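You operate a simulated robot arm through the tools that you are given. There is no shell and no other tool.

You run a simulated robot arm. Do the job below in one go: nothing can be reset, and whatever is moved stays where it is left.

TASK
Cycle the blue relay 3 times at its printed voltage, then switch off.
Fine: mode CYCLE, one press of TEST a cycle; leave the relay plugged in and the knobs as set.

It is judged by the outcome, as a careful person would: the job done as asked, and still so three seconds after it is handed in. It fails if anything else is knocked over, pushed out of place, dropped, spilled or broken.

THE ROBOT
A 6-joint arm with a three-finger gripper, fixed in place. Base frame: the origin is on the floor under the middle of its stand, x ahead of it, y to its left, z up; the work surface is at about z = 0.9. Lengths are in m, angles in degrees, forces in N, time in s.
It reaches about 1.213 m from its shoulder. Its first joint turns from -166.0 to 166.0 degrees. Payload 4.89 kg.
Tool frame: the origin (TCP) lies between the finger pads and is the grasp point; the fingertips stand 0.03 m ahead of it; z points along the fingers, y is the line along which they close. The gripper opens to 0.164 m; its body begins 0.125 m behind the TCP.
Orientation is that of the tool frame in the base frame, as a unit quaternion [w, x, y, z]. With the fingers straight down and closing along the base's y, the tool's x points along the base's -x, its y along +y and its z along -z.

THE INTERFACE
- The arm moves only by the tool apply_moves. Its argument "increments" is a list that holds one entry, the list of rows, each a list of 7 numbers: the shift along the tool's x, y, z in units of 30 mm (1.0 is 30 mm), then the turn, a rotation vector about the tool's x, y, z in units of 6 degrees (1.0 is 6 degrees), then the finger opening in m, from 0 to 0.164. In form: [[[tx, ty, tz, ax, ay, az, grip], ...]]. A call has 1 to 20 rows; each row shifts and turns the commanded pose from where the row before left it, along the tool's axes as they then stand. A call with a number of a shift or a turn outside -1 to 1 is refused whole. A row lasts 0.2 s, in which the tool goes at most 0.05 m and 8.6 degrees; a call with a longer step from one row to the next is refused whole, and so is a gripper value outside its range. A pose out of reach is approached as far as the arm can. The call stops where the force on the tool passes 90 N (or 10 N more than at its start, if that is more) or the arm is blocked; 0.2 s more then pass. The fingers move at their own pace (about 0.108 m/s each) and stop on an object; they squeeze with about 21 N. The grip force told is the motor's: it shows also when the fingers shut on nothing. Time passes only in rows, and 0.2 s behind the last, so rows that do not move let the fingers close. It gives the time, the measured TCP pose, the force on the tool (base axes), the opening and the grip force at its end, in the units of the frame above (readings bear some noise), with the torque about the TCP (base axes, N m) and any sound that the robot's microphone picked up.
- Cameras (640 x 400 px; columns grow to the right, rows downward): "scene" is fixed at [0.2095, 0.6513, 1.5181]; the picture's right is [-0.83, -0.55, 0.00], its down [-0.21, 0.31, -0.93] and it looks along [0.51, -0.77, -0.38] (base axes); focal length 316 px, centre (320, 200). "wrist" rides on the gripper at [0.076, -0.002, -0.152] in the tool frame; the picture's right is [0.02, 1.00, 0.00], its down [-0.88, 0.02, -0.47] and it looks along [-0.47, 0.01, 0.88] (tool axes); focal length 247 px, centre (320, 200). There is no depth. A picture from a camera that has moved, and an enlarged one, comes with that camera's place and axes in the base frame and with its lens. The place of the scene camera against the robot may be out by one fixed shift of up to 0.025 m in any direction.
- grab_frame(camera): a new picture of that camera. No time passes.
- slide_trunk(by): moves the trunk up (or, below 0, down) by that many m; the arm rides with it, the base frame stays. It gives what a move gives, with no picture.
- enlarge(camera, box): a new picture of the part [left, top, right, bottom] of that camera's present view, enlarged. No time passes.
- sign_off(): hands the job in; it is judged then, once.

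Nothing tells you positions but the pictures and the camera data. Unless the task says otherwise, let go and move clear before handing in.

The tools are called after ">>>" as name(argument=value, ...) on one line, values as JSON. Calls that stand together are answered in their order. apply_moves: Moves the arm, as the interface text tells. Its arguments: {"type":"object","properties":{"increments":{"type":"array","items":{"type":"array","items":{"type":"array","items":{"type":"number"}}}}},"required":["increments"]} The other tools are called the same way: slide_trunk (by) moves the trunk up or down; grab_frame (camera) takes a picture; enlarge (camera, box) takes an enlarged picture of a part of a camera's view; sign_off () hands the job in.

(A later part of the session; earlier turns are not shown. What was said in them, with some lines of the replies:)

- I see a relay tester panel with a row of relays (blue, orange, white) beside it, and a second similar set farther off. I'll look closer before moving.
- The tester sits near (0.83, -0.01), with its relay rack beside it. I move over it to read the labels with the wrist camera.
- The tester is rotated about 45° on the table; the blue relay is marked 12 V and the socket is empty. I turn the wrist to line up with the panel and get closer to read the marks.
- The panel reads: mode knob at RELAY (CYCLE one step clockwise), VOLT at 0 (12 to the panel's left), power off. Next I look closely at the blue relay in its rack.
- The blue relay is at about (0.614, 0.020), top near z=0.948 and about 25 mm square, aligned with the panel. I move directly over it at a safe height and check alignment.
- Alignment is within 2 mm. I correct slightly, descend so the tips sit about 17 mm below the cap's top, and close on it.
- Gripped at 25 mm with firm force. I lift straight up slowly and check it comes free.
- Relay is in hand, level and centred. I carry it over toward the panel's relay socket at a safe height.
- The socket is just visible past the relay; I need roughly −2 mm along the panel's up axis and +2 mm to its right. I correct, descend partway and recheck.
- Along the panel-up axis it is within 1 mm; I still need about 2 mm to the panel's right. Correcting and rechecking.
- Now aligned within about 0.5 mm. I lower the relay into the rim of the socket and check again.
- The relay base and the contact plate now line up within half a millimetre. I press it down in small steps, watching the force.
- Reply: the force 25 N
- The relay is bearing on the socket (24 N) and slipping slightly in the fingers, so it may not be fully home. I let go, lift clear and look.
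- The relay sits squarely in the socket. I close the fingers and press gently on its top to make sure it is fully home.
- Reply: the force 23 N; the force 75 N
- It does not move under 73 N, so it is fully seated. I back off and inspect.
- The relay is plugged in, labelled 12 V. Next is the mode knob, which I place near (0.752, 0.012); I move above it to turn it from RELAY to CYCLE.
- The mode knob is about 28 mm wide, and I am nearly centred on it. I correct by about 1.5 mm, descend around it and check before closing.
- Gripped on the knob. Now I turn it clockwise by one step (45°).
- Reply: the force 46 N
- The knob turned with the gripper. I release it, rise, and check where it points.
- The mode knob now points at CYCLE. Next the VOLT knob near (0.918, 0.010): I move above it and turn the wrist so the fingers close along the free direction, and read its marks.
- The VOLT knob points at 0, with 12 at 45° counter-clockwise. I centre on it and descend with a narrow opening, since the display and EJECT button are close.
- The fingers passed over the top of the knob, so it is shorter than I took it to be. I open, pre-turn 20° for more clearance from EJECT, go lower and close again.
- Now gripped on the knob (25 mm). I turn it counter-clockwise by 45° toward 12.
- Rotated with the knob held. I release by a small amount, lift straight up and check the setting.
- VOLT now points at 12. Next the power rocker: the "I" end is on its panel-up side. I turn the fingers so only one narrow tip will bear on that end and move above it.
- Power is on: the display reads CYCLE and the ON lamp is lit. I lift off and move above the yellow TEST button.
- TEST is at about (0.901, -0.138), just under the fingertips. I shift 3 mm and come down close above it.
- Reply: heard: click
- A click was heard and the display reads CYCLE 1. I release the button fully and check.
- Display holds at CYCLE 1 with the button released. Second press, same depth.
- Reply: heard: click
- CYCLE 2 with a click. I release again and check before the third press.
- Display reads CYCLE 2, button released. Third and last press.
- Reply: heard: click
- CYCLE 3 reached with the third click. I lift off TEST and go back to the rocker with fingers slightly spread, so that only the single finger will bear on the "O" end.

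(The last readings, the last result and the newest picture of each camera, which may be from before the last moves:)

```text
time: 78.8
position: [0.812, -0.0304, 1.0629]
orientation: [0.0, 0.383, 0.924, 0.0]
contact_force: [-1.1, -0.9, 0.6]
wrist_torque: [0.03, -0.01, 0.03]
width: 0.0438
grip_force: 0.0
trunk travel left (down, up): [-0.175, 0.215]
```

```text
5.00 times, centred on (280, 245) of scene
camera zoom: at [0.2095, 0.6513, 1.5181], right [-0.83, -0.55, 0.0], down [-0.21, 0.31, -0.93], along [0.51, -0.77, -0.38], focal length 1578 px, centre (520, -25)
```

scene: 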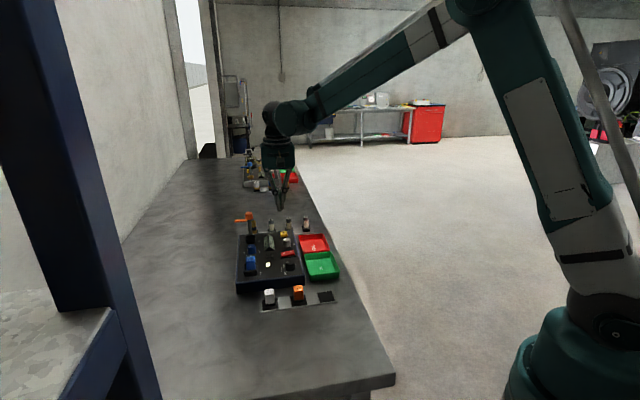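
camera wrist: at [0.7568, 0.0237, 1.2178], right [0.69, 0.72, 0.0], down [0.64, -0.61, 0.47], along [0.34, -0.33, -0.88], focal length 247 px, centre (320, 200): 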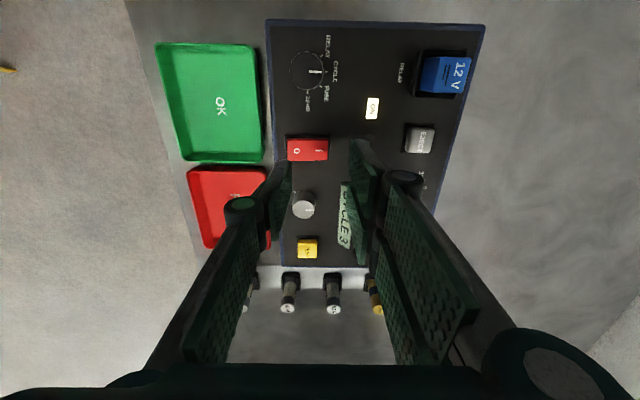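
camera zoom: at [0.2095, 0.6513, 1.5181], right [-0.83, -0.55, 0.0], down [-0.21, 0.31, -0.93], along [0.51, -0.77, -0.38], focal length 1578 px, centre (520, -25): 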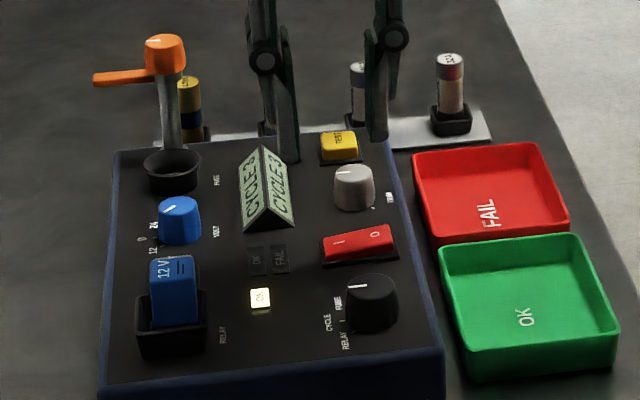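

The single finger is over the "O" end and the other two are clear beyond the "I" end. I descend.

>>> apply_moves(increments=[[[0, 0, 0.6, 0, 0, 0, 0.044], [0, 0, 0.7, 0, 0, 0, 0.044], [0, 0, 0.6, 0, 0, 0, 0.044], [0, 0, 0.3, 0, 0, 0, 0.044], [0, 0, 0, 0, 0, 0, 0.044]]])

>>> enlarge(camera="wrist", box=[250, 120, 370, 220])

>>> enlarge(camera="scene", box=[245, 215, 315, 275])

```text
time: 80.0
position: [0.8126, -0.0289, 0.9981]
orientation: [0.0, 0.383, 0.924, 0.0]
contact_force: [-0.5, 0.4, -0.7]
wrist_torque: [-0.03, 0.05, -0.02]
width: 0.0442
grip_force: 0.1
trunk travel left (down, up): [-0.175, 0.215]
```

```text
4.00 times, centred on (310, 170) of wrist
camera zoom: at [0.7583, 0.0239, 1.1524], right [0.69, 0.72, 0.0], down [0.64, -0.61, 0.47], along [0.34, -0.33, -0.88], focal length 988 px, centre (360, 320)
```

zoom: 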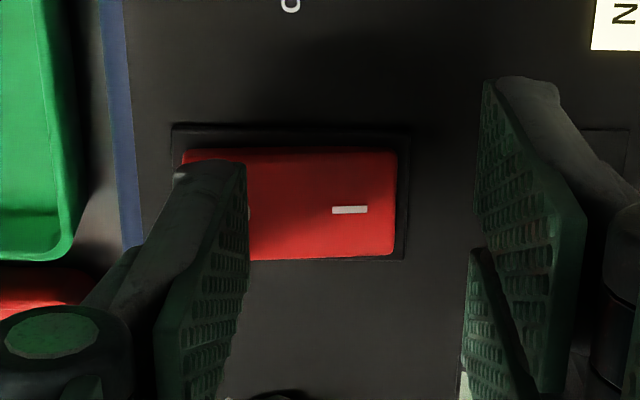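

```text
6.67 times, centred on (280, 245) of scene
camera zoom: at [0.2095, 0.6513, 1.5181], right [-0.83, -0.55, 0.0], down [-0.21, 0.31, -0.93], along [0.51, -0.77, -0.38], focal length 2104 px, centre (587, -100)
```

zoom: 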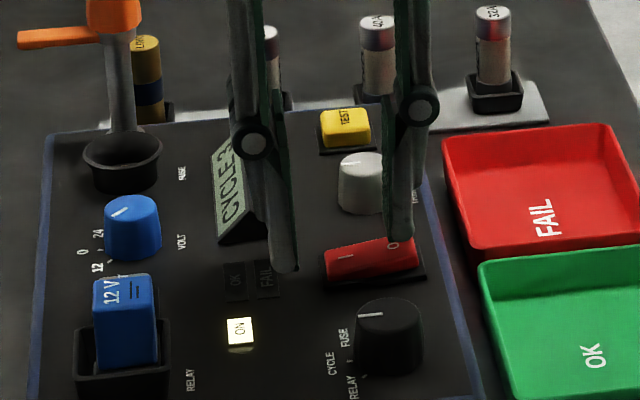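

>>> apply_moves(increments=[[[0, 0, 0.1, 0, 0, 0, 0.044], [0, 0, 0.1, 0, 0, 0, 0.044], [0, 0, 0.1, 0, 0, 0, 0.044], [0, 0, 0, 0, 0, 0, 0.044]]])

>>> enlarge(camera="scene", box=[245, 215, 315, 275])

```text
time: 81.0
position: [0.8133, -0.0293, 0.9896]
orientation: [0.0, 0.383, 0.924, 0.0]
contact_force: [0.2, -0.3, 0.9]
wrist_torque: [-0.02, 0.0, -0.03]
width: 0.0442
grip_force: 0.1
trunk travel left (down, up): [-0.175, 0.215]
```

```text
6.67 times, centred on (280, 245) of scene
camera zoom: at [0.2095, 0.6513, 1.5181], right [-0.83, -0.55, 0.0], down [-0.21, 0.31, -0.93], along [0.51, -0.77, -0.38], focal length 2104 px, centre (587, -100)
```

zoom: 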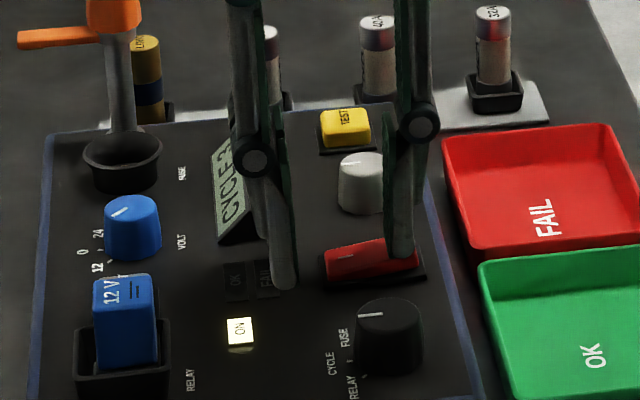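

>>> apply_moves(increments=[[[0, 0, 0.08, 0, 0, 0, 0.044], [0, 0, 0.06, 0, 0, 0, 0.044], [0, 0, 0, 0, 0, 0, 0.044]]])

>>> enlarge(camera="scene", box=[245, 215, 315, 275])

```text
time: 81.8
position: [0.8143, -0.0286, 0.9849]
orientation: [0.0, 0.383, 0.924, 0.0]
contact_force: [-0.5, -0.3, -0.5]
wrist_torque: [-0.03, -0.05, 0.01]
width: 0.044
grip_force: 0.1
trunk travel left (down, up): [-0.175, 0.215]
```

```text
6.67 times, centred on (280, 245) of scene
camera zoom: at [0.2095, 0.6513, 1.5181], right [-0.83, -0.55, 0.0], down [-0.21, 0.31, -0.93], along [0.51, -0.77, -0.38], focal length 2104 px, centre (587, -100)
```

zoom: 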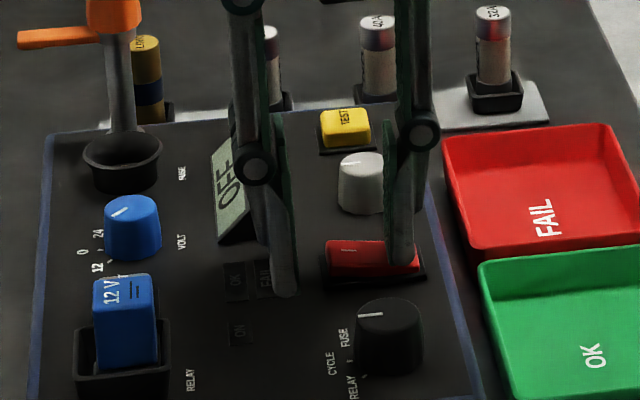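

The display reads OFF and the lamp is out. I lift straight up and move clear, then verify everything.

>>> apply_moves(increments=[[[0, 0, -0.3, 0, 0, 0, 0.044], [0, 0, -0.8, 0, 0, 0, 0.044], [0, 0, -1, 0, 0, 0, 0.044], [0, 0, -1, 0, 0, 0, 0.044], [0, 0, -1, 0, 0, 0, 0.06], [0, 0, -1, 0, 0, 0, 0.06], [0.4, -0.9, -0.3, 0, 0, 0, 0.06], [0.4, -0.9, -0.3, 0, 0, 0, 0.06], [0.4, -0.9, -0.3, 0, 0, 0, 0.06], [0, 0, 0, 0, 0, 0, 0.06]]])

>>> grab_frame(camera="wrist")

>>> grab_frame(camera="scene")

>>> enlarge(camera="scene", box=[220, 200, 360, 320])

>>> enlarge(camera="scene", box=[240, 225, 310, 285])

```text
time: 84.0
position: [0.7274, -0.0607, 1.1666]
orientation: [0.0, 0.382, 0.924, -0.001]
contact_force: [0.0, -0.3, 0.6]
wrist_torque: [0.0, -0.12, -0.02]
width: 0.06
grip_force: 0.0
trunk travel left (down, up): [-0.175, 0.215]
```

```text
taken
camera wrist: at [0.6715, -0.0085, 1.3201], right [0.69, 0.72, 0.0], down [0.64, -0.61, 0.47], along [0.34, -0.33, -0.88], focal length 247 px, centre (320, 200)
```

wrist: 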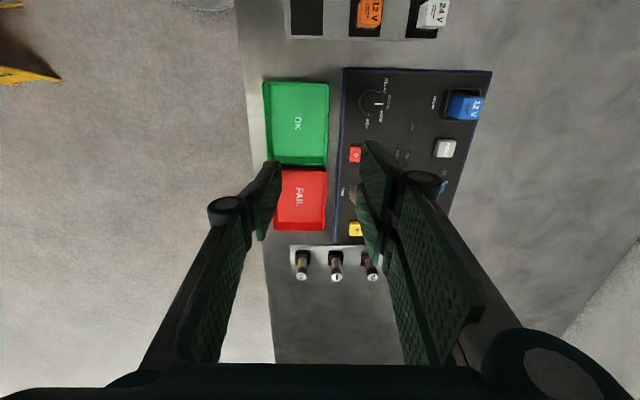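

```text
taken
```

scene: 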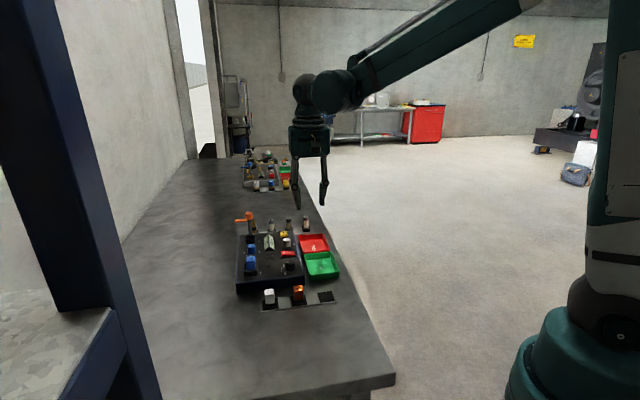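

```text
3.33 times, centred on (290, 260) of scene
camera zoom: at [0.2095, 0.6513, 1.5181], right [-0.83, -0.55, 0.0], down [-0.21, 0.31, -0.93], along [0.51, -0.77, -0.38], focal length 1052 px, centre (420, 0)
```

zoom: 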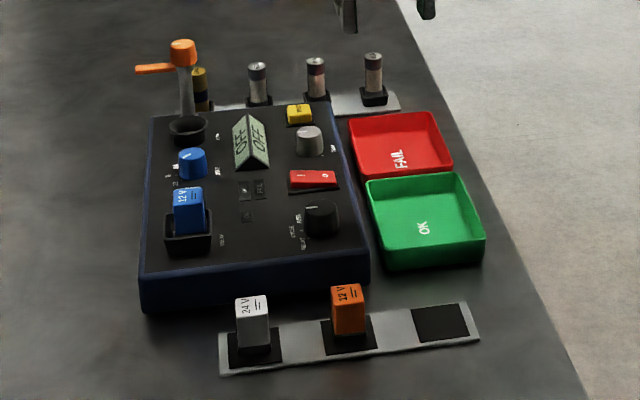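

```text
6.67 times, centred on (275, 255) of scene
camera zoom: at [0.2095, 0.6513, 1.5181], right [-0.83, -0.55, 0.0], down [-0.21, 0.31, -0.93], along [0.51, -0.77, -0.38], focal length 2104 px, centre (620, -167)
```

zoom: 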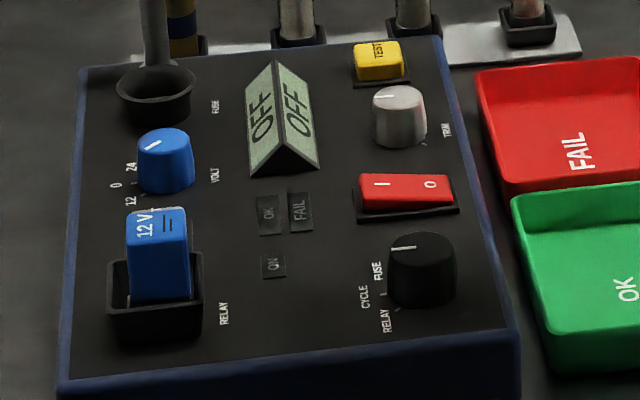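

The tester is off, the mode knob is still on CYCLE and VOLT is still on 12. The blue relay is plugged in, nothing else has moved, and the gripper is empty and clear. I hand the job in.

>>> sign_off()

```text
The job is handed in.
```

The blue relay was cycled 3 times at its printed 12 V, and the tester is now switched off.

- **Cycles:** I pressed TEST three times in CYCLE mode. Each press gave one click, and the display counted CYCLE 1, 2 and 3.
- **How it was left:** the relay is still plugged in, the mode knob is on CYCLE and VOLT is on 12. The display read OFF and the ON lamp was out when I last checked.
- **Surroundings:** in the final pictures nothing else had moved. The gripper is empty and clear of the bench.
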